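You operate a simulated robot arm through the tools that you are given. There is no shell and no other tool.

The job below is to be done with a simulated robot arm. You get a single attempt, and the scene is never put back.

Task
Switch the synthesizer on, tune it and try the organ tab.
Fine: the display ends on IN TUNE; hold the A key till the level lamps have shown for a second; that tab alone stays on; leave the other controls alone.

It is judged by the outcome, as a careful person would: the job done as asked, and still so three seconds after it is handed in. It fails if anything else is knocked over, pushed out of place, dropped, spilled or broken.

Robot
A 7-joint arm with a fingered hand, fixed in place. Base frame: the origin is at the foot of the arm, x ahead of it, y to its left, z up. Readings come in mm, degrees, newtons and seconds.
Its first joint turns from -115.0 to 115.0 degrees. Payload 5 kg.
The TCP is the grasp point between the finger pads, 32 mm short of the fingertips. In the tool frame z runs along the fingers and y along their closing line. Largest opening 160 mm; the body of the gripper starts 89 mm behind the TCP. The gripper is a hand of 4 fingers: y runs from the thumb to the fingers, the wrist lies at [0, 0, -267] in the tool frame, and closing takes about 1.5 s.
Orientation is that of the tool frame in the base frame, as a unit quaternion [w, x, y, z]. With the fingers straight down and closing along the base's y, the tool's x points along the base's -x, its y along +y and its z along -z.

Tools
- The arm moves only by the tool drive_tool. Its argument "steps" is a list of rows, each an object of numbers (a shift or turn left out is 0, a gripper value left out holds the last): "dx", "dy", "dz": the shift along the tool's x, y, z in mm; "wx", "wy", "wz": the turn, a rotation vector about the tool's x, y, z in degrees. In form: [{"dx": .., "dy": .., "dz": .., "wx": .., "wy": .., "wz": ..}, ...]. A call has 1 to 20 rows; each row is the pose to reach, as a shift and turn from the pose commanded when the call began, along the tool's axes at that moment. "jaw" is the opening in per cent of the stroke, from 0 (shut) to 100 (fully open), set as the call begins (left out, the last holds). A row lasts 0.2 s, in which the tool goes at most 50 mm and 8.6 degrees; a call with a longer step from one row to the next is refused whole, and so is a gripper value outside its range. A pose out of reach is approached as far as the arm can. The call stops where the force on the tool passes 40 N (or 10 N more than at its start, if that is more) or the arm is blocked; 0.2 s more then pass. Each finger travels about 45 mm/s and halts on what it meets, pressing with about 24 N; the grip force reading is that of the motor and also rises with nothing between the fingers. The clock runs only during rows and for 0.2 s after the last one: add rows that repeat a pose to give the fingers time. It gives the time, the measured TCP pose, the force on the tool (base axes), the opening and the grip force at its end, in the units of the frame above (readings bear some noise), with the torque about the TCP (base axes, N m) and any sound that the robot's microphone picked up.
- Cameras (640 x 400 px; columns grow to the right, rows downward): "scene" is fixed at [221.3, 651.2, 1524]; the picture's right is [-0.62, -0.79, 0.00], its down [-0.55, 0.43, -0.71] and it looks along [0.56, -0.44, -0.70] (base axes); focal length 344 px, centre (320, 200). "wrist" rides on the gripper at [80, -4, -114] in the tool frame; the picture's right is [0.05, 1.00, 0.00], its down [-0.82, 0.04, -0.58] and it looks along [-0.58, 0.03, 0.82] (tool axes); focal length 265 px, centre (320, 200). There is no depth. A picture from a camera that has moved, and an enlarged one, comes with that camera's place and axes in the base frame and with its lens.
- camera(camera): a new picture of that camera. No time passes.
- raise_lower(by): slides the trunk up (or, below 0, down) by that many mm; the arm rides with it, the base frame stays. It gives what a move gives, with no picture.
- finger_targets(finger1, finger2, finger3, thumb_bend): sets how far each is bent, from 0 (flat) to 1 (curled in); at 0.3 the hand is open as for a grip, at 0.7 the pads meet at the TCP. One left out holds its place. A second passes; each finger stops where it meets its share of the squeeze, and holds until it gets a number again. A gripper value or a shape takes the hand back. It gives what a move gives, with no picture; readings hold the bend of each and the force on the fingers (four entries, about 0 where the hand has none), thumb and palm.
- hand_shape(shape): the hand has 4 fingers and takes this shape, open, in about a second: jaw (thumb against the fingers, like two jaws); tri (thumb and two fingers); tip (a fingertip pinch); poke (one finger out to press); point (the index stretched); flat (the hand flat); cup (the hand cupped); fist (a fist). The gripper value then closes the fingers along that shape, each until it touches; the sizes above hold for jaw. It gives what a move gives, with no picture.
- close_up(camera, box): a new picture of the part [left, top, right, bottom] of that camera's present view, enlarged. No time passes.
- finish_job(): hands the job in; it is judged then, once.

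Nothing tells you positions but the pictures and the camera data. Unless the task says otherwise, let go and move clear before handing in.

The tools are called after "Call:" by a JSON object that holds its "fn" and its "kwargs". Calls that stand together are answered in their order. drive_tool: Moves the arm, as the interface text tells. Its arguments: {"type":"object","properties":{"steps":{"type":"array"},"jaw":{"type":"number"}},"required":["steps"]} The other tools are called the same way: raise_lower (by) slides the trunk up or down; hand_shape (shape) gives the hand a shape; finger_targets (finger1, finger2, finger3, thumb_bend) moves the fingers one by one; camera (camera) takes a picture; close_up (camera, box) takes an enlarged picture of a part of a camera's view; finish_job () hands the job in.

At the start:

```text
clock: 0.0
eef_pos: [736.4, 20.2, 1097.6]
tool_rot: [0.0, 0.0, 1.0, 0.0]
contact_force: [-0.3, -0.7, 0.2]
wrist_torque: [-0.01, 0.01, -0.05]
width: 159.6
gripper_force: 0.0
shape: jaw
bend: [0.3, 0.3, 0.3, 0.3]
finger forces: [0.0, 0.0, 0.1, 0.0, 0.0, 0.0]
trunk travel left (down, up): [-575.0, 415.0]
```

scene: 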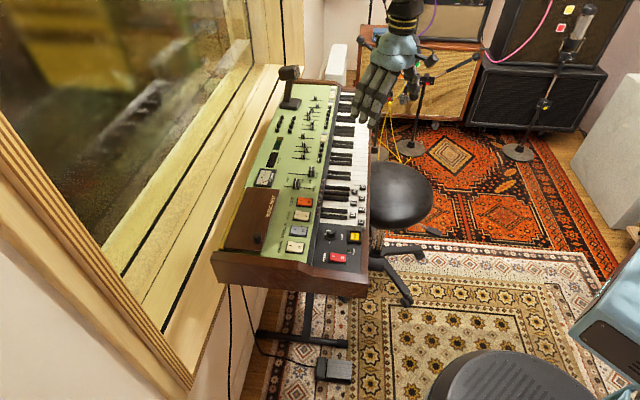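
wrist: 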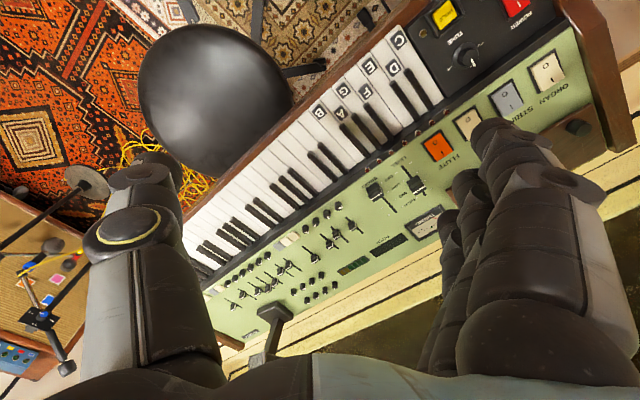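

I see a synthesizer on a stand beside a window, with a red power rocker, a yellow button, a tune knob, four tab rockers and labelled keys. I'll take enlarged pictures first to read the controls and locate them.

Call:
{"fn": "close_up", "kwargs": {"camera": "scene", "box": [210, 160, 390, 300]}}

Call:
{"fn": "close_up", "kwargs": {"camera": "wrist", "box": [380, 0, 640, 180]}}

Call:
{"fn": "close_up", "kwargs": {"camera": "scene", "box": [250, 60, 400, 190]}}

Call:
{"fn": "close_up", "kwargs": {"camera": "wrist", "box": [280, 20, 480, 160]}}

```text
2.86 times, centred on (300, 230) of scene
camera zoom: at [221.3, 651.2, 1524.0], right [-0.62, -0.79, 0.0], down [-0.55, 0.43, -0.71], along [0.56, -0.44, -0.7], focal length 983 px, centre (377, 114)
```

zoom: 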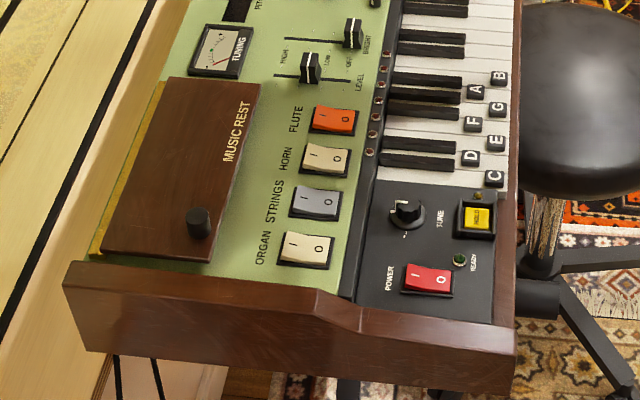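

```text
2.22 times, centred on (510, 90) of wrist
camera zoom: at [656.7, 15.9, 1212.4], right [-0.05, 1.0, 0.0], down [0.82, 0.04, 0.58], along [0.58, 0.03, -0.82], focal length 590 px, centre (-102, 444)
```

zoom: 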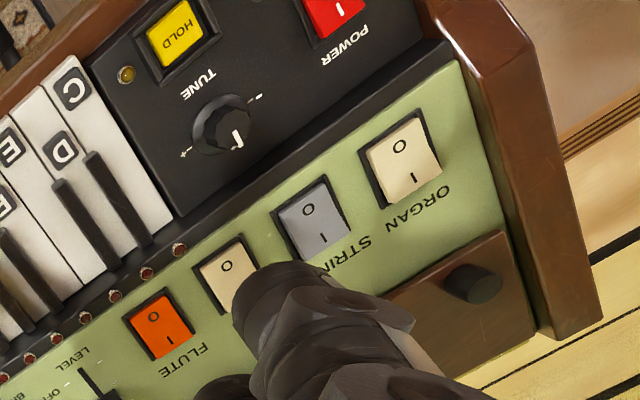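

```text
3.08 times, centred on (325, 125) of scene
camera zoom: at [221.3, 651.2, 1524.0], right [-0.62, -0.79, 0.0], down [-0.55, 0.43, -0.71], along [0.56, -0.44, -0.7], focal length 1059 px, centre (305, 431)
```

zoom: 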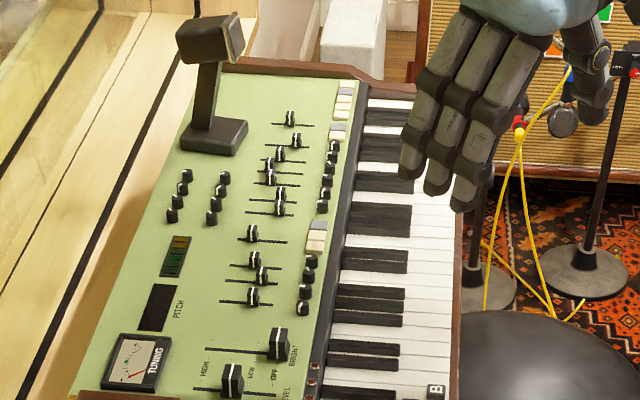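

```text
2.86 times, centred on (380, 90) of wrist
camera zoom: at [656.7, 15.9, 1212.4], right [-0.05, 1.0, 0.0], down [0.82, 0.04, 0.58], along [0.58, 0.03, -0.82], focal length 758 px, centre (149, 514)
```

zoom: 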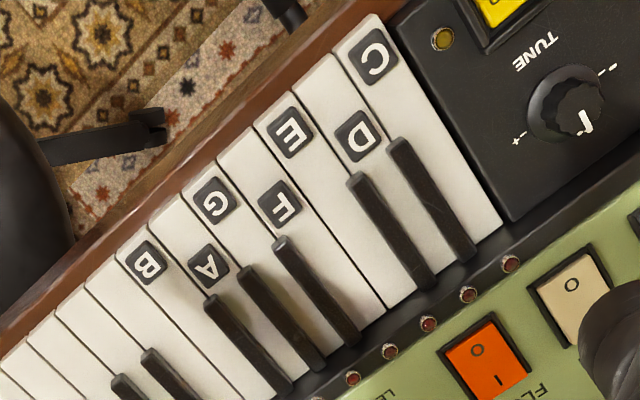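

The keyboard lies at about 45° in plan, with the tabs at z≈785 and the black panel at z≈760. I'll look closer at the tab states, the power switch, the knob and the meters before moving.

Call:
{"fn": "close_up", "kwargs": {"camera": "scene", "box": [270, 190, 370, 270]}}

Call:
{"fn": "close_up", "kwargs": {"camera": "scene", "box": [245, 130, 325, 195]}}

Call:
{"fn": "close_up", "kwargs": {"camera": "scene", "box": [310, 220, 370, 270]}}

Call:
{"fn": "hand_shape", "kwargs": {"shape": "poke"}}

```text
5.00 times, centred on (320, 230) of scene
camera zoom: at [221.3, 651.2, 1524.0], right [-0.62, -0.79, 0.0], down [-0.55, 0.43, -0.71], along [0.56, -0.44, -0.7], focal length 1721 px, centre (320, 50)
```

zoom: 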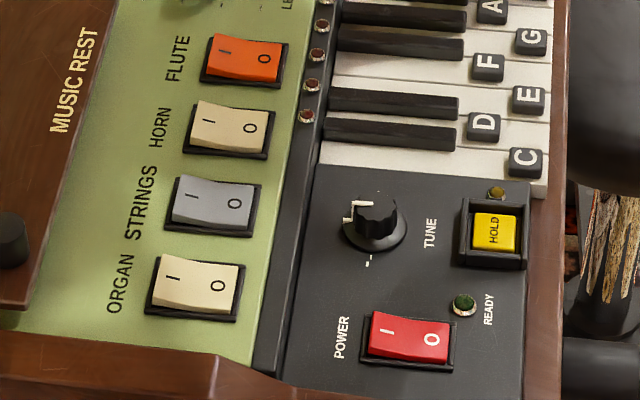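

```text
6.15 times, centred on (285, 162) of scene
camera zoom: at [221.3, 651.2, 1524.0], right [-0.62, -0.79, 0.0], down [-0.55, 0.43, -0.71], along [0.56, -0.44, -0.7], focal length 2118 px, centre (535, 431)
```

zoom: 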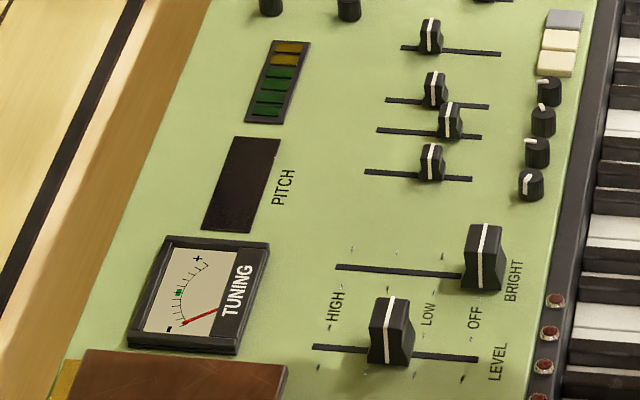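

```text
8.00 times, centred on (340, 245) of scene
camera zoom: at [221.3, 651.2, 1524.0], right [-0.62, -0.79, 0.0], down [-0.55, 0.43, -0.71], along [0.56, -0.44, -0.7], focal length 2753 px, centre (160, -160)
```

zoom: 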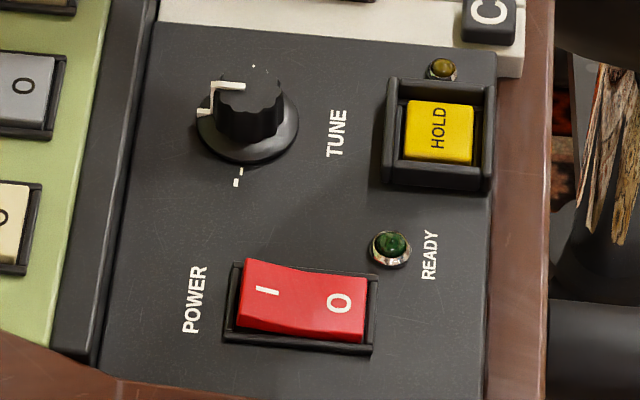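

```text
clock: 0.9
eef_pos: [736.1, 20.7, 1098.3]
tool_rot: [0.0, 0.0, 1.0, 0.0]
contact_force: [0.0, -0.5, 0.4]
wrist_torque: [-0.01, 0.01, -0.01]
width: 0.0
gripper_force: 0.0
shape: poke
bend: [1.0, 1.0, 1.0, 0.47]
finger forces: [0.0, 0.0, 0.1, 0.1, 0.1, 0.1]
trunk travel left (down, up): [-575.0, 415.0]
```

All the rockers look set to O (the I side is raised). Now I'll see what the poke shape looks like from the wrist and scene cameras.

Call:
{"fn": "camera", "kwargs": {"camera": "wrist"}}

Call:
{"fn": "camera", "kwargs": {"camera": "scene"}}

Call:
{"fn": "close_up", "kwargs": {"camera": "scene", "box": [330, 0, 460, 140]}}

```text
taken
camera wrist: at [656.7, 16.0, 1212.4], right [-0.05, 1.0, 0.0], down [0.82, 0.04, 0.58], along [0.58, 0.03, -0.82], focal length 265 px, centre (320, 200)
```

wrist: 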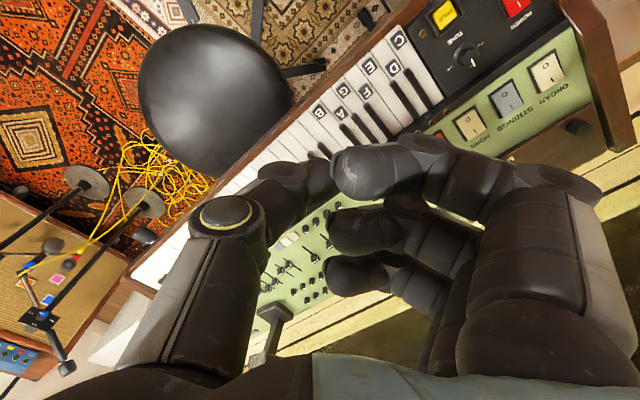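

```text
taken
```

scene: 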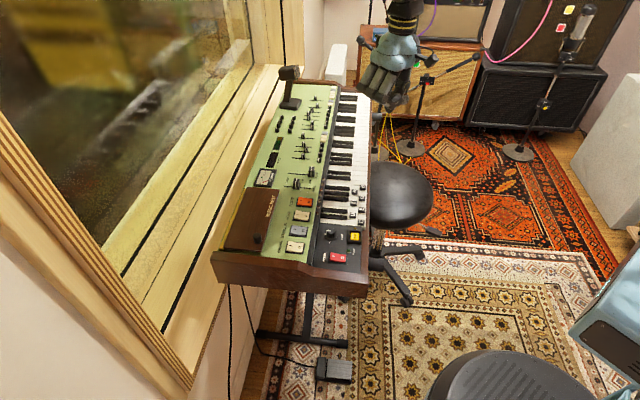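

```text
2.86 times, centred on (395, 70) of scene
camera zoom: at [221.3, 651.2, 1524.0], right [-0.62, -0.79, 0.0], down [-0.55, 0.43, -0.71], along [0.56, -0.44, -0.7], focal length 983 px, centre (106, 571)
```

zoom: 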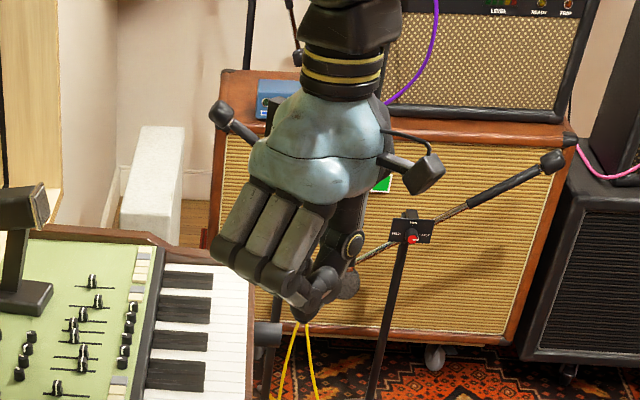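

The "poke" shape curls all three fingers and leaves the thumb half bent. I'll try "point" to see whether it gives a cleaner single fingertip.

Call:
{"fn": "hand_shape", "kwargs": {"shape": "point"}}

Call:
{"fn": "camera", "kwargs": {"camera": "wrist"}}

Call:
{"fn": "close_up", "kwargs": {"camera": "scene", "box": [330, 0, 460, 140]}}

```text
clock: 1.8
eef_pos: [736.4, 19.9, 1098.0]
tool_rot: [-0.001, 0.0, 1.0, 0.0]
contact_force: [0.2, 0.7, 0.0]
wrist_torque: [-0.01, -0.03, -0.01]
width: 152.4
gripper_force: 0.1
shape: point
bend: [0.3, 1.0, 1.0, 0.54]
finger forces: [0.0, 0.0, 0.0, 0.0, 0.0, 0.1]
trunk travel left (down, up): [-575.0, 415.0]
```

```text
taken
camera wrist: at [656.7, 15.9, 1212.4], right [-0.05, 1.0, 0.0], down [0.82, 0.04, 0.58], along [0.58, 0.03, -0.82], focal length 265 px, centre (320, 200)
```

wrist: 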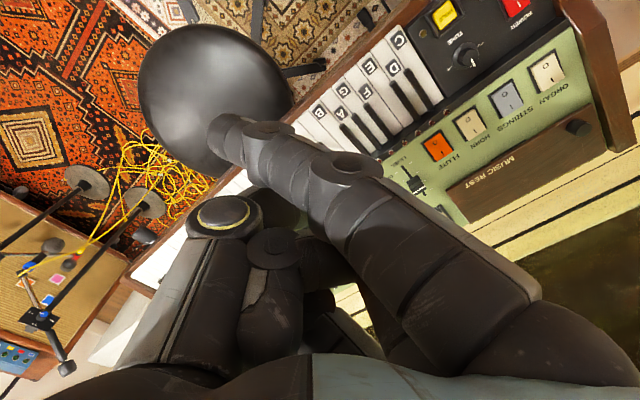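

```text
2.86 times, centred on (395, 70) of scene
camera zoom: at [221.3, 651.2, 1524.0], right [-0.62, -0.79, 0.0], down [-0.55, 0.43, -0.71], along [0.56, -0.44, -0.7], focal length 983 px, centre (106, 571)
```

zoom: 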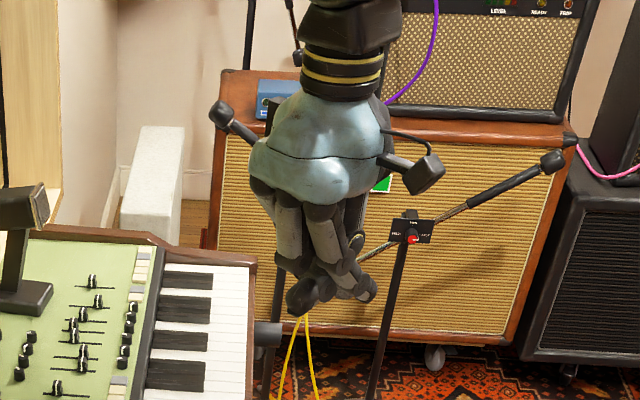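

The fingers may still have been moving in that picture, so I'll let some time pass and look again.

Call:
{"fn": "drive_tool", "kwargs": {"steps": [{}, {}, {}, {}, {}]}}

Call:
{"fn": "camera", "kwargs": {"camera": "wrist"}}

Call:
{"fn": "close_up", "kwargs": {"camera": "scene", "box": [330, 0, 460, 140]}}

```text
clock: 3.0
eef_pos: [736.0, 19.9, 1098.2]
tool_rot: [0.001, 0.0, 1.0, 0.0]
contact_force: [0.4, 0.0, -0.6]
wrist_torque: [0.0, 0.0, -0.02]
width: 152.3
gripper_force: 0.1
shape: point
bend: [0.3, 1.0, 1.0, 0.54]
finger forces: [0.1, 0.1, 0.1, 0.1, 0.0, 0.0]
trunk travel left (down, up): [-575.0, 415.0]
```

```text
taken
camera wrist: at [656.7, 15.9, 1212.4], right [-0.05, 1.0, 0.0], down [0.82, 0.04, 0.58], along [0.58, 0.03, -0.82], focal length 265 px, centre (320, 200)
```

wrist: 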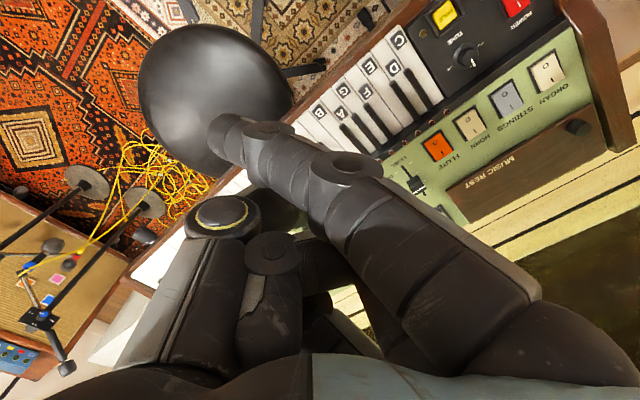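

```text
2.86 times, centred on (395, 70) of scene
camera zoom: at [221.3, 651.2, 1524.0], right [-0.62, -0.79, 0.0], down [-0.55, 0.43, -0.71], along [0.56, -0.44, -0.7], focal length 983 px, centre (106, 571)
```

zoom: 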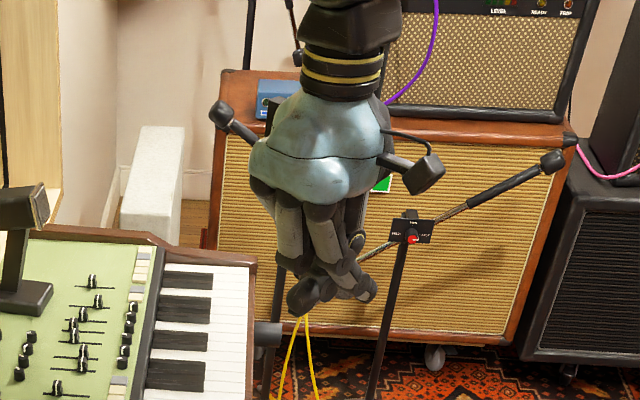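

The hand's shapes aren't obvious, so I'll try setting fingers individually: index straight and the others curled.

Call:
{"fn": "finger_targets", "kwargs": {"finger1": 0.5, "finger2": 1.0, "finger3": 1.0, "thumb_bend": 0.0}}

Call:
{"fn": "camera", "kwargs": {"camera": "wrist"}}

Call:
{"fn": "close_up", "kwargs": {"camera": "scene", "box": [330, 0, 460, 140]}}

```text
clock: 4.0
eef_pos: [737.0, 20.3, 1099.4]
tool_rot: [0.0, 0.001, 1.0, 0.0]
contact_force: [-0.6, 0.3, 0.0]
wrist_torque: [0.01, -0.01, 0.0]
width: 151.2
gripper_force: 0.1
shape: fingers
bend: [0.5, 1.0, 1.0, 0.0]
finger forces: [0.0, 0.0, 0.0, 0.1, 0.0, 0.1]
trunk travel left (down, up): [-575.0, 415.0]
```

```text
taken
camera wrist: at [656.7, 15.9, 1212.4], right [-0.05, 1.0, 0.0], down [0.82, 0.04, 0.58], along [0.58, 0.03, -0.82], focal length 265 px, centre (320, 200)
```

wrist: 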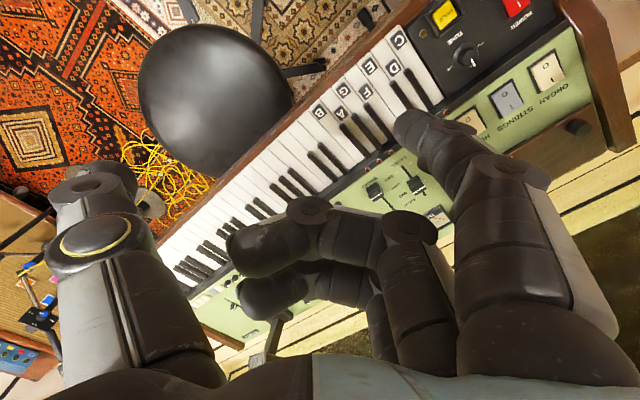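

```text
2.86 times, centred on (395, 70) of scene
camera zoom: at [221.3, 651.2, 1524.0], right [-0.62, -0.79, 0.0], down [-0.55, 0.43, -0.71], along [0.56, -0.44, -0.7], focal length 983 px, centre (106, 571)
```

zoom: 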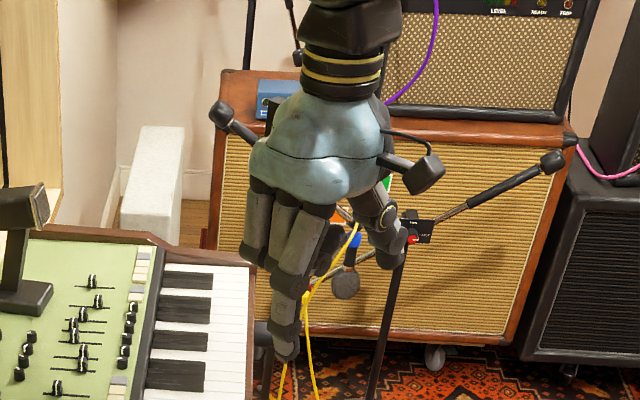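

With finger 1 at bend 0.5 and the others curled, I get a clean poking fingertip at about tool (+30, +48, +45). Next I'll bring the wrist camera over the left control panel for a closer look.

Call:
{"fn": "drive_tool", "kwargs": {"steps": [{"dx": 17, "dy": 38.75}, {"dx": 34, "dy": 77.5}, {"dx": 51, "dy": 116.25}, {"dx": 68, "dy": 155}, {"dx": 85, "dy": 193.75}, {"dx": 102, "dy": 232.5}, {"dx": 119, "dy": 271.25}, {"dx": 136, "dy": 310}, {"dx": 136, "dy": 310, "dz": 40}, {"dx": 136, "dy": 310, "dz": 80}, {"dx": 136, "dy": 310, "dz": 120}]}}

Call:
{"fn": "camera", "kwargs": {"camera": "wrist"}}

Call:
{"fn": "camera", "kwargs": {"camera": "scene"}}

```text
clock: 6.4
eef_pos: [600.2, 329.7, 976.3]
tool_rot: [0.0, -0.001, 1.0, 0.0]
contact_force: [-0.1, 0.2, -0.3]
wrist_torque: [0.0, -0.01, 0.03]
width: 151.5
gripper_force: 0.1
shape: fingers
bend: [0.5, 1.0, 1.0, 0.0]
finger forces: [0.0, 0.0, 0.0, 0.0, 0.1, 0.0]
trunk travel left (down, up): [-575.0, 415.0]
```

```text
taken
camera wrist: at [520.4, 325.8, 1089.4], right [-0.05, 1.0, 0.0], down [0.82, 0.04, 0.58], along [0.58, 0.03, -0.82], focal length 265 px, centre (320, 200)
```

wrist: 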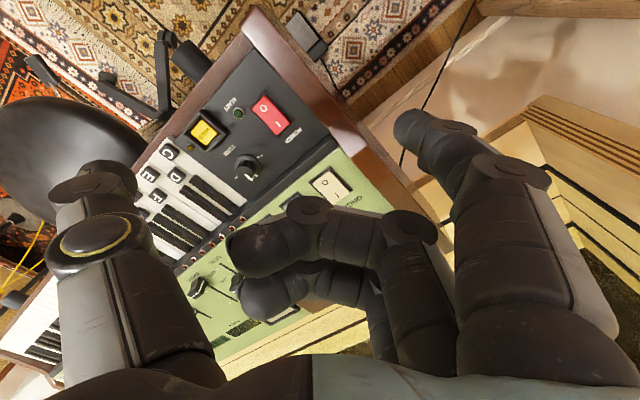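

```text
taken
```

scene: 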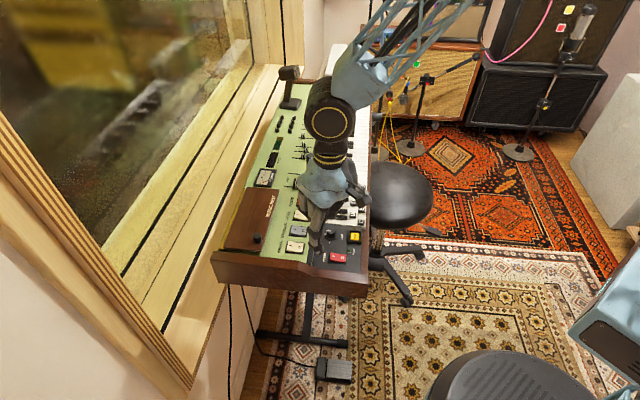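

Call:
{"fn": "close_up", "kwargs": {"camera": "wrist", "box": [150, 60, 390, 210]}}

Call:
{"fn": "close_up", "kwargs": {"camera": "scene", "box": [270, 190, 370, 270]}}

```text
2.67 times, centred on (270, 135) of wrist
camera zoom: at [520.4, 325.8, 1089.4], right [-0.05, 1.0, 0.0], down [0.82, 0.04, 0.58], along [0.58, 0.03, -0.82], focal length 708 px, centre (453, 373)
```

zoom: 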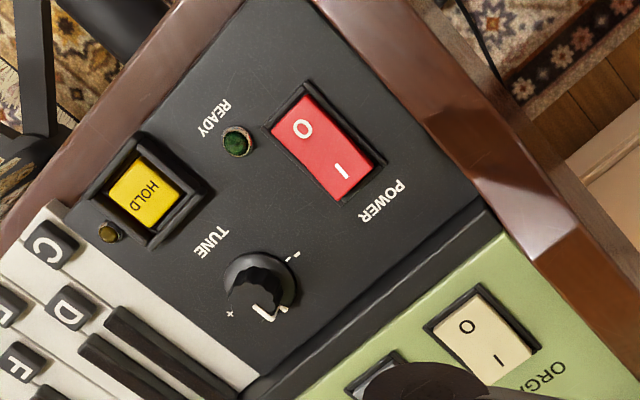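

```text
5.00 times, centred on (320, 230) of scene
camera zoom: at [221.3, 651.2, 1524.0], right [-0.62, -0.79, 0.0], down [-0.55, 0.43, -0.71], along [0.56, -0.44, -0.7], focal length 1721 px, centre (320, 50)
```

zoom: 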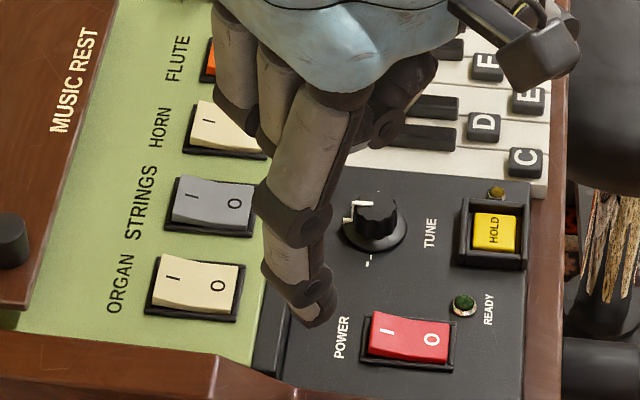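

Triangulating gives the power switch's I end at about (637, 280, 764) and the organ tab's I end at about (722, 359, 788). I'll bring the fingertip just above the power I end and check the alignment.

Call:
{"fn": "drive_tool", "kwargs": {"steps": [{"dx": -23, "dy": -31.5}, {"dx": -46, "dy": -63}, {"dx": -70, "dy": -95}, {"dx": -70, "dy": -95, "dz": 40}, {"dx": -70, "dy": -95, "dz": 80}, {"dx": -70, "dy": -95, "dz": 120}, {"dx": -70, "dy": -95, "dz": 136}]}}

Call:
{"fn": "camera", "kwargs": {"camera": "wrist"}}

Call:
{"fn": "close_up", "kwargs": {"camera": "scene", "box": [270, 190, 370, 270]}}

```text
clock: 8.0
eef_pos: [671.4, 232.3, 843.1]
tool_rot: [0.0, 0.0, 1.0, 0.001]
contact_force: [0.0, 0.5, -0.4]
wrist_torque: [-0.01, -0.01, 0.02]
width: 151.8
gripper_force: 0.0
shape: fingers
bend: [0.5, 1.0, 1.0, 0.0]
finger forces: [0.0, 0.0, 0.0, 0.0, 0.1, 0.0]
trunk travel left (down, up): [-575.0, 415.0]
```

```text
taken
camera wrist: at [590.9, 229.3, 956.4], right [-0.05, 1.0, 0.0], down [0.82, 0.04, 0.58], along [0.58, 0.03, -0.82], focal length 265 px, centre (320, 200)
```

wrist: 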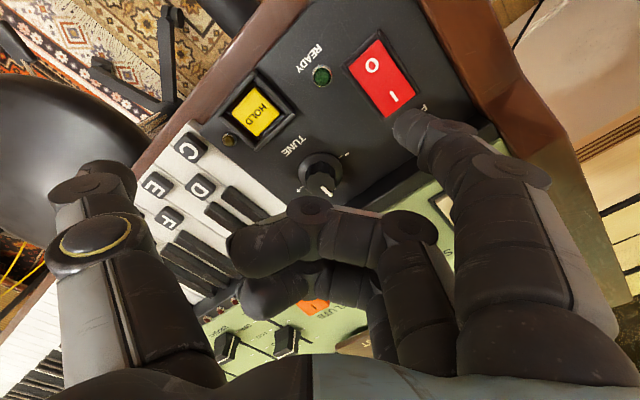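

```text
5.00 times, centred on (320, 230) of scene
camera zoom: at [221.3, 651.2, 1524.0], right [-0.62, -0.79, 0.0], down [-0.55, 0.43, -0.71], along [0.56, -0.44, -0.7], focal length 1721 px, centre (320, 50)
```

zoom: 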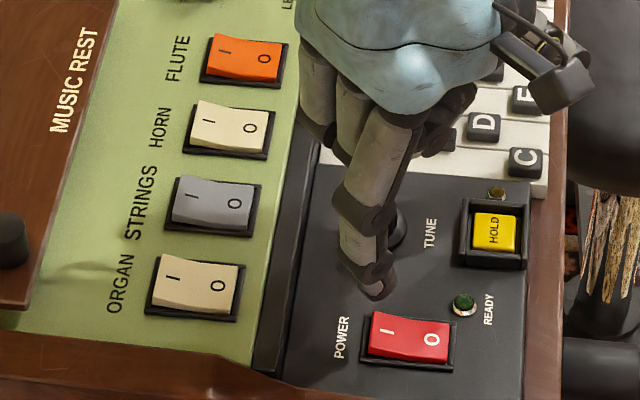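

The fingertip lines up over the I end. I'll press down slowly and watch the force.

Call:
{"fn": "drive_tool", "kwargs": {"steps": [{"dz": 10}, {"dz": 20}, {"dz": 25}, {"dz": 28}, {"dz": 31}, {"dz": 34}, {"dz": 37}, {"dz": 40}, {"dz": 42}]}}

Call:
{"fn": "close_up", "kwargs": {"camera": "wrist", "box": [300, 20, 500, 150]}}

Call:
{"fn": "close_up", "kwargs": {"camera": "scene", "box": [270, 190, 370, 270]}}

```text
clock: 9.8
eef_pos: [671.2, 236.3, 808.8]
tool_rot: [0.004, -0.001, 1.0, 0.002]
contact_force: [-2.2, -0.4, 27.0]
wrist_torque: [1.32, 1.06, 0.15]
width: 150.8
gripper_force: 12.7
shape: fingers
bend: [0.54, 1.0, 1.0, 0.0]
finger forces: [26.0, 0.0, 0.0, 0.0, 0.0, 0.0]
trunk travel left (down, up): [-575.0, 415.0]
stopped in row 9: the force on the tool passed its limit at 42 N (the readings are from after the stop); the commanded pose is now the measured one
```

```text
3.08 times, centred on (400, 85) of wrist
camera zoom: at [591.2, 232.3, 921.7], right [-0.05, 1.0, 0.0], down [0.81, 0.04, 0.58], along [0.58, 0.03, -0.81], focal length 817 px, centre (74, 554)
```

zoom: 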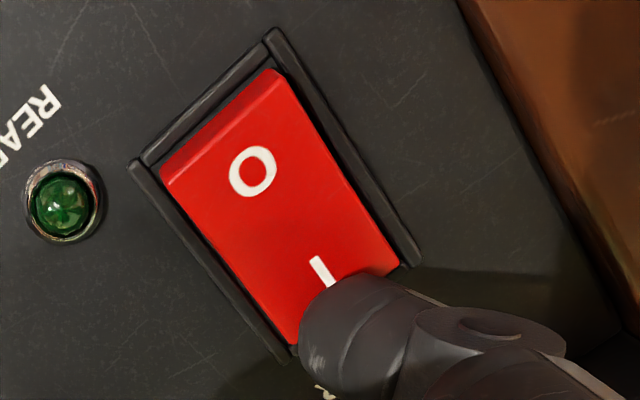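

```text
5.00 times, centred on (320, 230) of scene
camera zoom: at [221.3, 651.2, 1524.0], right [-0.62, -0.79, 0.0], down [-0.55, 0.43, -0.71], along [0.56, -0.44, -0.7], focal length 1721 px, centre (320, 50)
```

zoom: 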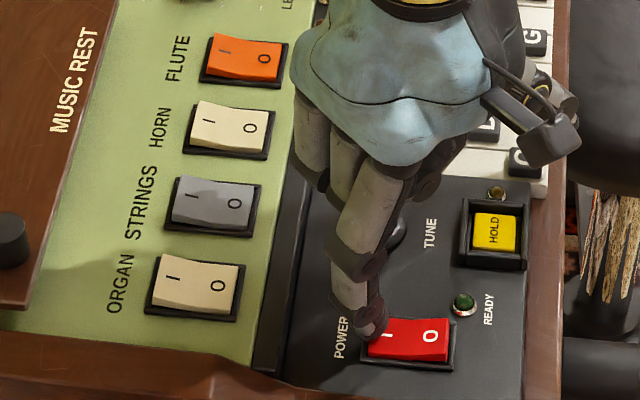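

The rocker has tipped, with the O side now raised. I'll lift off and check whether it stays and the READY lamp lights.

Call:
{"fn": "drive_tool", "kwargs": {"steps": [{"dz": -10}, {"dz": -30}, {"dz": -50}, {"dz": -60}, {"dz": -60}, {"dz": -60}]}}

Call:
{"fn": "camera", "kwargs": {"camera": "wrist"}}

Call:
{"fn": "close_up", "kwargs": {"camera": "scene", "box": [245, 120, 375, 270]}}

Call:
{"fn": "close_up", "kwargs": {"camera": "scene", "box": [245, 130, 325, 195]}}

```text
clock: 11.2
eef_pos: [670.7, 235.1, 864.3]
tool_rot: [0.002, -0.001, 1.0, 0.001]
contact_force: [0.3, 0.7, 1.0]
wrist_torque: [0.0, -0.03, 0.02]
width: 151.9
gripper_force: 0.1
shape: fingers
bend: [0.5, 1.0, 1.0, 0.0]
finger forces: [0.0, 0.0, 0.0, 0.0, 0.0, 0.0]
trunk travel left (down, up): [-575.0, 415.0]
```

```text
taken
camera wrist: at [590.7, 230.5, 978.3], right [-0.05, 1.0, 0.0], down [0.81, 0.04, 0.58], along [0.58, 0.03, -0.81], focal length 265 px, centre (320, 200)
```

wrist: 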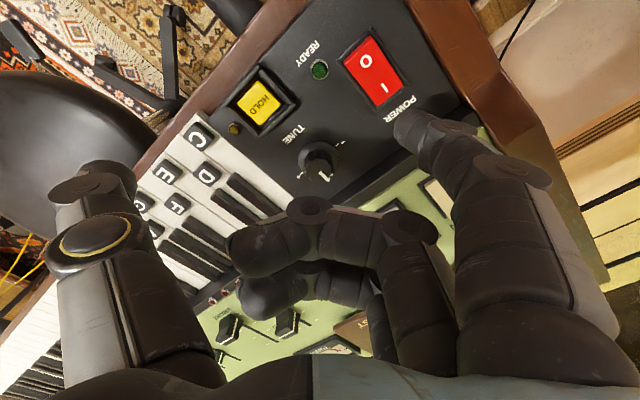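

```text
2.67 times, centred on (310, 195) of scene
camera zoom: at [221.3, 651.2, 1524.0], right [-0.62, -0.79, 0.0], down [-0.55, 0.43, -0.71], along [0.56, -0.44, -0.7], focal length 918 px, centre (347, 213)
```

zoom: 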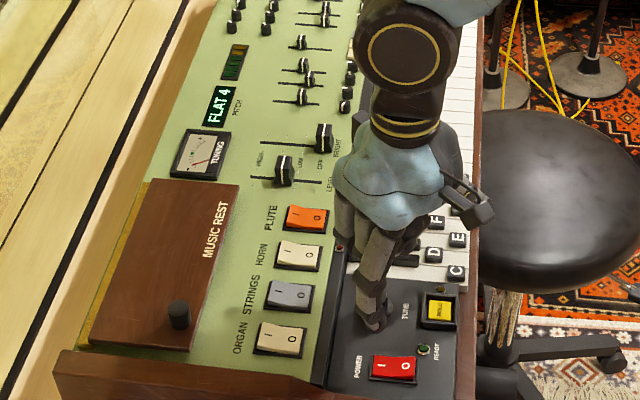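

```text
6.15 times, centred on (285, 162) of scene
camera zoom: at [221.3, 651.2, 1524.0], right [-0.62, -0.79, 0.0], down [-0.55, 0.43, -0.71], along [0.56, -0.44, -0.7], focal length 2118 px, centre (535, 431)
```

zoom: 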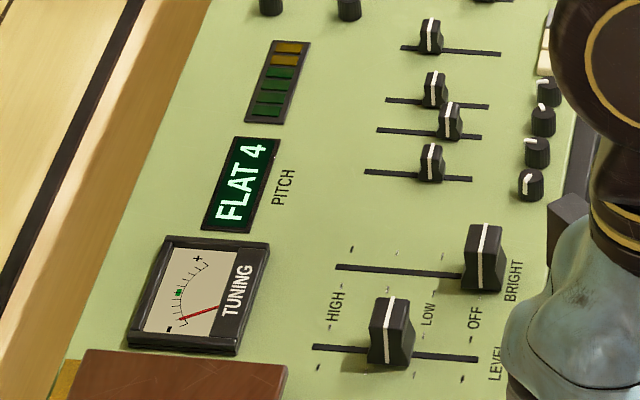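

Power is on and the pitch display reads FLAT 4. I'll zoom in on the knob, the READY lamp and the surroundings before gripping the knob.

Call:
{"fn": "close_up", "kwargs": {"camera": "wrist", "box": [220, 40, 400, 200]}}

Call:
{"fn": "close_up", "kwargs": {"camera": "scene", "box": [310, 220, 370, 270]}}

```text
2.50 times, centred on (310, 120) of wrist
camera zoom: at [590.7, 230.5, 978.3], right [-0.05, 1.0, 0.0], down [0.81, 0.04, 0.58], along [0.58, 0.03, -0.81], focal length 664 px, centre (345, 400)
```

zoom: 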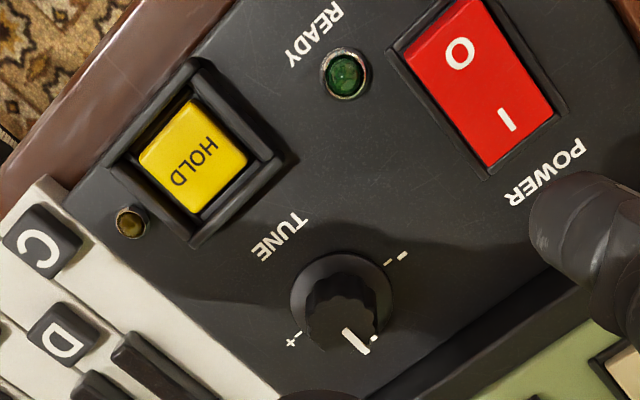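

```text
8.00 times, centred on (340, 245) of scene
camera zoom: at [221.3, 651.2, 1524.0], right [-0.62, -0.79, 0.0], down [-0.55, 0.43, -0.71], along [0.56, -0.44, -0.7], focal length 2753 px, centre (160, -160)
```

zoom: 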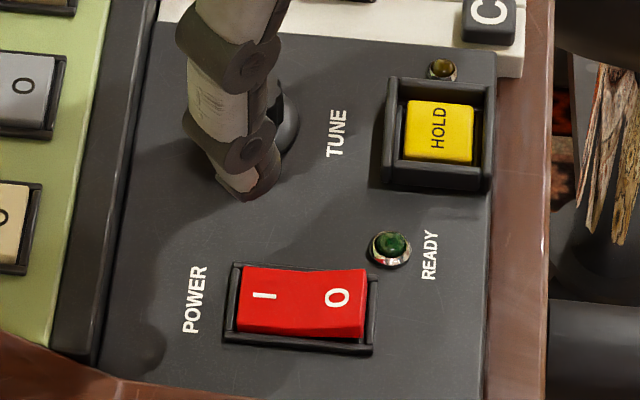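

READY is still dark, but the display is live. "+" is on the keys' side, so the knob needs turning clockwise. I'll rise over the knob at about (702, 235) and form a two-finger pinch with finger 2 and the thumb.

Call:
{"fn": "drive_tool", "kwargs": {"steps": [{"dz": -20}, {"dx": -15, "dz": -40}, {"dx": -31, "dy": -1, "dz": -40}]}}

Call:
{"fn": "finger_targets", "kwargs": {"finger1": 1.0, "finger2": 0.55, "finger3": 1.0, "thumb_bend": 0.55}}

Call:
{"fn": "camera", "kwargs": {"camera": "wrist"}}

Call:
{"fn": "close_up", "kwargs": {"camera": "scene", "box": [270, 130, 390, 270]}}

```text
clock: 12.1
eef_pos: [701.0, 234.5, 906.8]
tool_rot: [0.001, -0.001, 1.0, 0.001]
contact_force: [-0.5, -0.6, 0.8]
wrist_torque: [0.01, 0.04, -0.05]
width: 151.6
gripper_force: 0.0
shape: fingers
bend: [0.5, 1.0, 1.0, 0.0]
finger forces: [0.0, 0.0, 0.0, 0.1, 0.1, 0.1]
trunk travel left (down, up): [-575.0, 415.0]
```

```text
clock: 13.1
eef_pos: [700.6, 235.0, 905.4]
tool_rot: [0.001, 0.0, 1.0, 0.001]
contact_force: [-0.4, 0.2, 0.1]
wrist_torque: [0.01, 0.02, -0.01]
width: 58.6
gripper_force: 0.1
shape: fingers
bend: [1.0, 0.55, 1.0, 0.55]
finger forces: [0.0, 0.0, 0.0, 0.0, 0.1, 0.0]
trunk travel left (down, up): [-575.0, 415.0]
```

```text
taken
camera wrist: at [621.1, 231.0, 1019.5], right [-0.05, 1.0, 0.0], down [0.81, 0.04, 0.58], along [0.58, 0.03, -0.81], focal length 265 px, centre (320, 200)
```

wrist: 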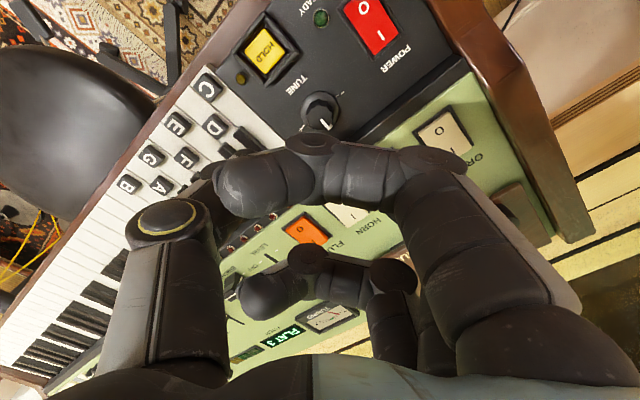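

```text
2.86 times, centred on (330, 200) of scene
camera zoom: at [221.3, 651.2, 1524.0], right [-0.62, -0.79, 0.0], down [-0.55, 0.43, -0.71], along [0.56, -0.44, -0.7], focal length 983 px, centre (291, 200)
```

zoom: 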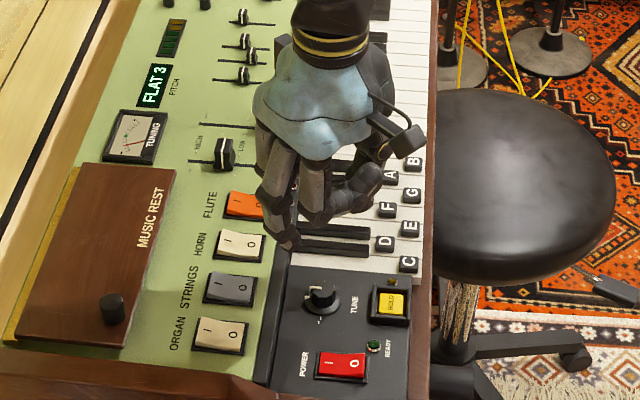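

The display has drifted by itself to FLAT 3, so the synth is still warming up, and READY presumably lights once it settles. I'll wait before tuning.

Call:
{"fn": "drive_tool", "kwargs": {"steps": [{}, {}, {}, {}, {}, {}, {}, {}, {}, {}, {}, {}, {}, {}, {}, {}, {}, {}, {}, {}]}}

Call:
{"fn": "close_up", "kwargs": {"camera": "scene", "box": [240, 130, 390, 270]}}

Call:
{"fn": "close_up", "kwargs": {"camera": "wrist", "box": [220, 0, 420, 140]}}

```text
clock: 17.2
eef_pos: [702.0, 235.0, 906.5]
tool_rot: [0.001, 0.0, 1.0, 0.001]
contact_force: [0.7, 0.6, 1.0]
wrist_torque: [0.03, 0.02, -0.01]
width: 58.7
gripper_force: 0.1
shape: fingers
bend: [1.0, 0.55, 1.0, 0.55]
finger forces: [0.0, 0.0, 0.0, 0.1, 0.1, 0.1]
trunk travel left (down, up): [-575.0, 415.0]
```

```text
2.86 times, centred on (315, 200) of scene
camera zoom: at [221.3, 651.2, 1524.0], right [-0.62, -0.79, 0.0], down [-0.55, 0.43, -0.71], along [0.56, -0.44, -0.7], focal length 983 px, centre (334, 200)
```

zoom: 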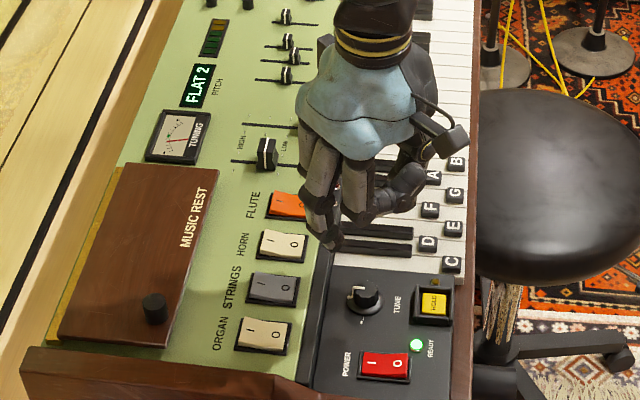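

```text
2.86 times, centred on (320, 70) of wrist
camera zoom: at [621.1, 231.0, 1019.6], right [-0.05, 1.0, 0.0], down [0.81, 0.04, 0.58], along [0.58, 0.03, -0.81], focal length 758 px, centre (320, 571)
```

zoom: 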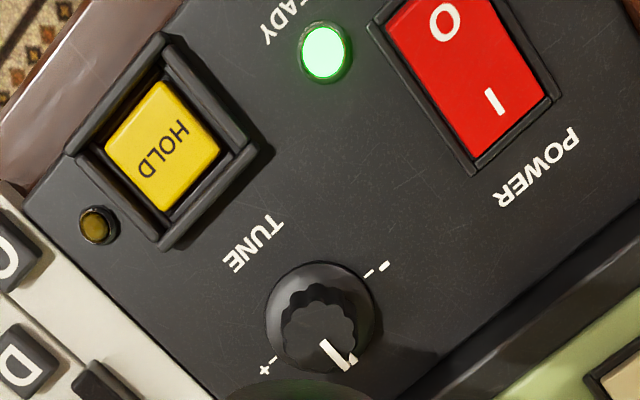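

READY is lit and the display reads FLAT 2. I'll narrow the pinch slightly and lower over the knob, checking as I go.

Call:
{"fn": "finger_targets", "kwargs": {"finger1": 1.0, "finger2": 0.6, "finger3": 1.0, "thumb_bend": 0.6}}

Call:
{"fn": "drive_tool", "kwargs": {"steps": [{"dz": 30}, {"dz": 60}, {"dz": 75}, {"dz": 75}]}}

Call:
{"fn": "close_up", "kwargs": {"camera": "scene", "box": [240, 130, 390, 270]}}

Call:
{"fn": "close_up", "kwargs": {"camera": "scene", "box": [310, 210, 370, 260]}}

Call:
{"fn": "camera", "kwargs": {"camera": "wrist"}}

```text
clock: 18.2
eef_pos: [701.0, 235.5, 906.1]
tool_rot: [0.002, 0.0, 1.0, 0.001]
contact_force: [1.0, -0.2, -0.1]
wrist_torque: [0.02, -0.04, 0.01]
width: 55.6
gripper_force: 0.1
shape: fingers
bend: [1.0, 0.6, 1.0, 0.6]
finger forces: [0.1, 0.1, 0.1, 0.1, 0.0, 0.0]
trunk travel left (down, up): [-575.0, 415.0]
```

```text
clock: 19.2
eef_pos: [700.0, 234.6, 831.5]
tool_rot: [0.001, 0.0, 1.0, 0.0]
contact_force: [0.3, -0.3, 1.2]
wrist_torque: [-0.01, 0.02, 0.0]
width: 55.3
gripper_force: 0.1
shape: fingers
bend: [1.0, 0.6, 1.0, 0.6]
finger forces: [0.0, 0.0, 0.0, 0.0, 0.0, 0.0]
trunk travel left (down, up): [-575.0, 415.0]
```

```text
2.86 times, centred on (315, 200) of scene
camera zoom: at [221.3, 651.2, 1524.0], right [-0.62, -0.79, 0.0], down [-0.55, 0.43, -0.71], along [0.56, -0.44, -0.7], focal length 983 px, centre (334, 200)
```

zoom: 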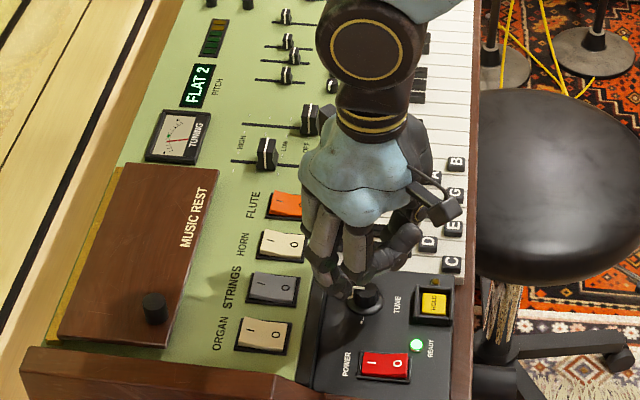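

```text
8.00 times, centred on (340, 235) of scene
camera zoom: at [221.3, 651.2, 1524.0], right [-0.62, -0.79, 0.0], down [-0.55, 0.43, -0.71], along [0.56, -0.44, -0.7], focal length 2753 px, centre (160, -80)
```

zoom: 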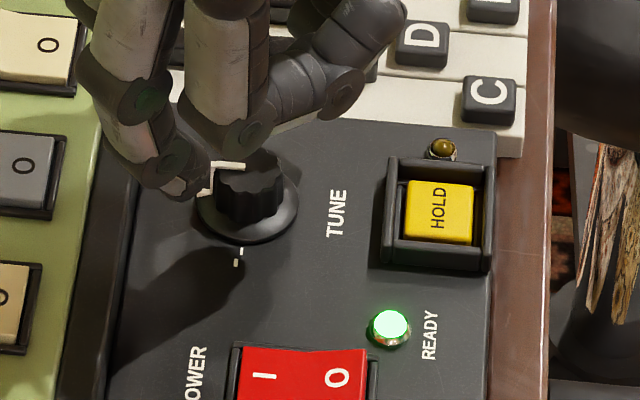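

```text
taken
camera wrist: at [620.1, 230.6, 944.6], right [-0.05, 1.0, 0.0], down [0.81, 0.04, 0.58], along [0.58, 0.03, -0.81], focal length 265 px, centre (320, 200)
```

wrist: 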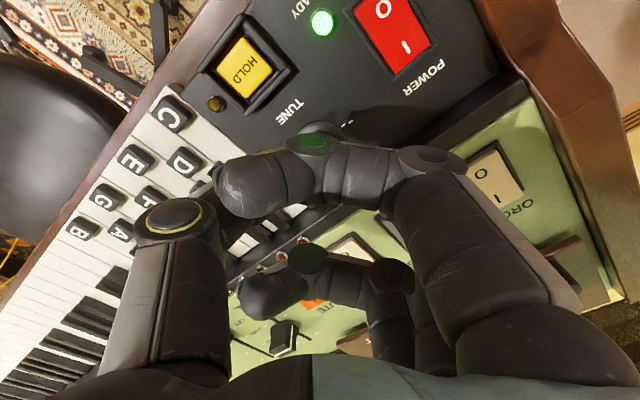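

The curled finger 1 hides the thumb. I'll straighten finger 1 for a moment to check that the thumb and finger 2 straddle the knob.

Call:
{"fn": "finger_targets", "kwargs": {"finger1": 0.0}}

Call:
{"fn": "camera", "kwargs": {"camera": "wrist"}}

Call:
{"fn": "close_up", "kwargs": {"camera": "scene", "box": [310, 200, 370, 250]}}

```text
clock: 20.2
eef_pos: [700.5, 234.6, 832.1]
tool_rot: [0.001, 0.0, 1.0, 0.001]
contact_force: [-1.4, -0.7, 0.1]
wrist_torque: [-0.01, -0.01, 0.01]
width: 148.1
gripper_force: 0.0
shape: fingers
bend: [0.0, 0.6, 1.0, 0.6]
finger forces: [0.1, 0.0, 0.1, 0.1, 0.1, 0.0]
trunk travel left (down, up): [-575.0, 415.0]
```

```text
taken
camera wrist: at [620.1, 230.6, 944.8], right [-0.05, 1.0, 0.0], down [0.81, 0.04, 0.58], along [0.58, 0.03, -0.81], focal length 265 px, centre (320, 200)
```

wrist: 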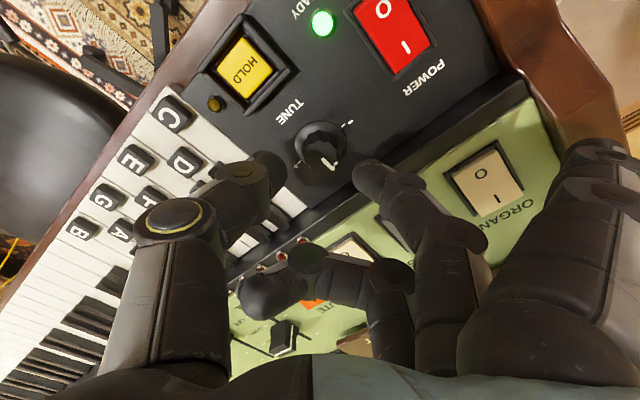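

```text
8.00 times, centred on (340, 225) of scene
camera zoom: at [221.3, 651.2, 1524.0], right [-0.62, -0.79, 0.0], down [-0.55, 0.43, -0.71], along [0.56, -0.44, -0.7], focal length 2753 px, centre (160, 0)
```

zoom: 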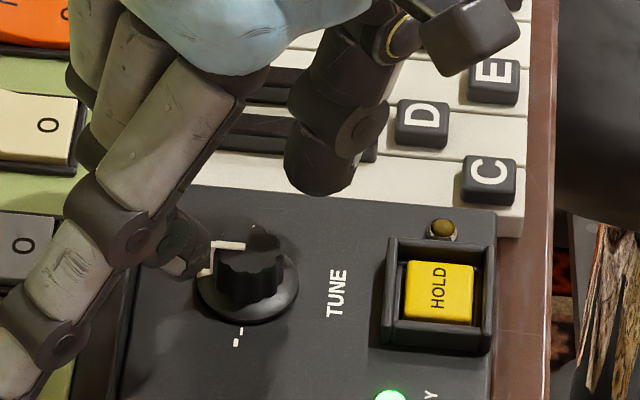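

The pinch straddles the knob well. I'll curl finger 1 back, lower around the knob and close on it.

Call:
{"fn": "finger_targets", "kwargs": {"finger1": 1.0}}

Call:
{"fn": "drive_tool", "kwargs": {"steps": [{"dx": -1, "dz": 8}, {"dx": -1, "dz": 14}, {"dx": -1, "dz": 20}, {"dx": -1, "dz": 25}, {"dx": -1, "dz": 25}]}}

Call:
{"fn": "close_up", "kwargs": {"camera": "scene", "box": [310, 210, 370, 260]}}

Call:
{"fn": "close_up", "kwargs": {"camera": "scene", "box": [240, 130, 390, 270]}}

```text
clock: 21.2
eef_pos: [699.9, 234.7, 832.0]
tool_rot: [0.001, 0.0, 1.0, 0.001]
contact_force: [0.5, -0.2, -0.1]
wrist_torque: [-0.01, 0.01, 0.01]
width: 55.3
gripper_force: 0.0
shape: fingers
bend: [1.0, 0.6, 1.0, 0.6]
finger forces: [0.1, 0.0, 0.1, 0.0, 0.0, 0.1]
trunk travel left (down, up): [-575.0, 415.0]
```

```text
clock: 22.4
eef_pos: [703.7, 235.2, 806.1]
tool_rot: [0.002, 0.0, 1.0, 0.001]
contact_force: [0.9, 0.6, 0.0]
wrist_torque: [0.01, 0.01, 0.02]
width: 55.2
gripper_force: 0.1
shape: fingers
bend: [1.0, 0.6, 1.0, 0.6]
finger forces: [0.0, 0.0, 0.1, 0.0, 0.0, 0.0]
trunk travel left (down, up): [-575.0, 415.0]
```

```text
8.00 times, centred on (340, 235) of scene
camera zoom: at [221.3, 651.2, 1524.0], right [-0.62, -0.79, 0.0], down [-0.55, 0.43, -0.71], along [0.56, -0.44, -0.7], focal length 2753 px, centre (160, -80)
```

zoom: 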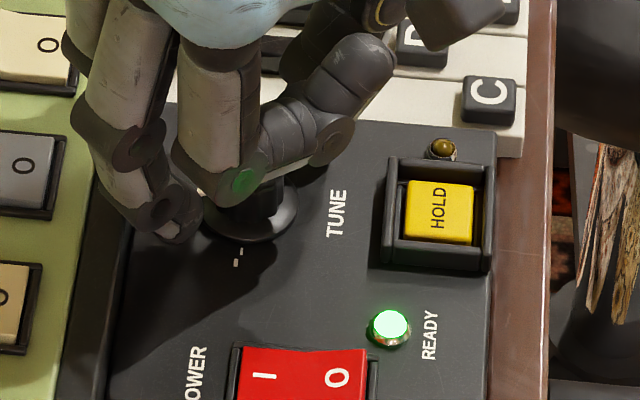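

```text
2.86 times, centred on (315, 200) of scene
camera zoom: at [221.3, 651.2, 1524.0], right [-0.62, -0.79, 0.0], down [-0.55, 0.43, -0.71], along [0.56, -0.44, -0.7], focal length 983 px, centre (334, 200)
```

zoom: 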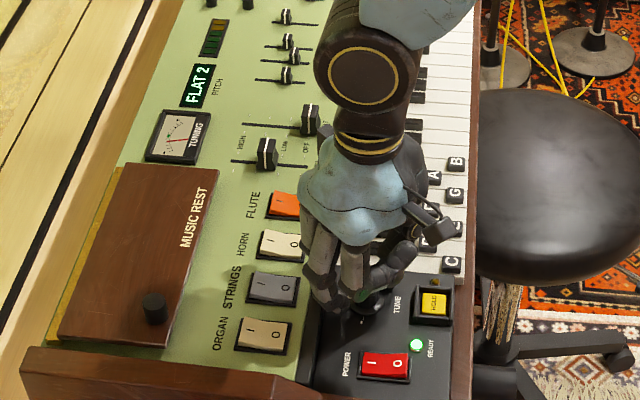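

No contact so far, and the display is steady at FLAT 2. Closing the pinch on the knob now.

Call:
{"fn": "finger_targets", "kwargs": {"finger2": 0.7, "thumb_bend": 0.7}}

Call:
{"fn": "close_up", "kwargs": {"camera": "scene", "box": [310, 210, 370, 260]}}

Call:
{"fn": "close_up", "kwargs": {"camera": "scene", "box": [245, 130, 325, 195]}}

Call:
{"fn": "camera", "kwargs": {"camera": "wrist"}}

```text
clock: 23.4
eef_pos: [702.1, 234.5, 805.8]
tool_rot: [0.001, 0.0, 1.0, 0.001]
contact_force: [0.2, -3.0, -3.8]
wrist_torque: [-0.01, -0.05, -0.01]
width: 52.0
gripper_force: 6.1
shape: fingers
bend: [1.0, 0.65, 1.0, 0.67]
finger forces: [0.1, 5.0, 0.0, 0.0, 7.8, 0.0]
trunk travel left (down, up): [-575.0, 415.0]
```

```text
8.00 times, centred on (340, 235) of scene
camera zoom: at [221.3, 651.2, 1524.0], right [-0.62, -0.79, 0.0], down [-0.55, 0.43, -0.71], along [0.56, -0.44, -0.7], focal length 2753 px, centre (160, -80)
```

zoom: 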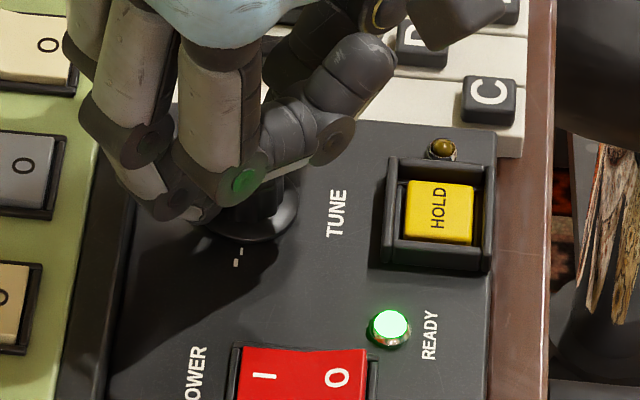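

```text
6.15 times, centred on (285, 162) of scene
camera zoom: at [221.3, 651.2, 1524.0], right [-0.62, -0.79, 0.0], down [-0.55, 0.43, -0.71], along [0.56, -0.44, -0.7], focal length 2118 px, centre (535, 431)
```

zoom: 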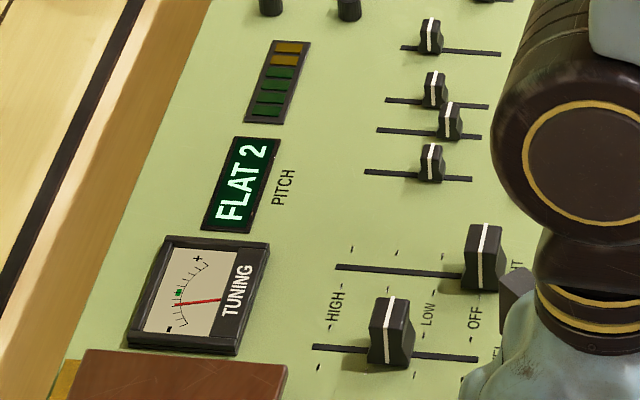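

```text
taken
camera wrist: at [622.8, 230.8, 919.4], right [-0.05, 1.0, 0.0], down [0.81, 0.04, 0.58], along [0.58, 0.03, -0.81], focal length 265 px, centre (320, 200)
```

wrist: 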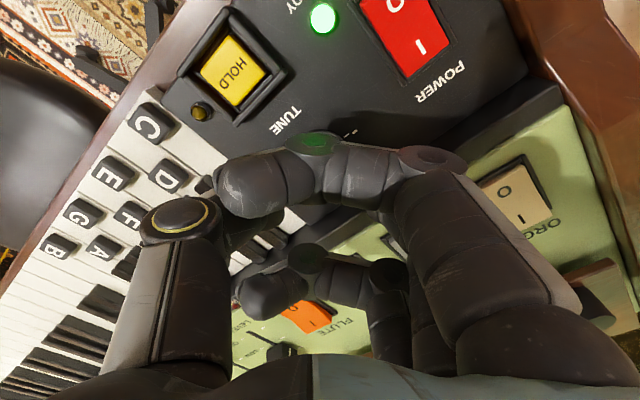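

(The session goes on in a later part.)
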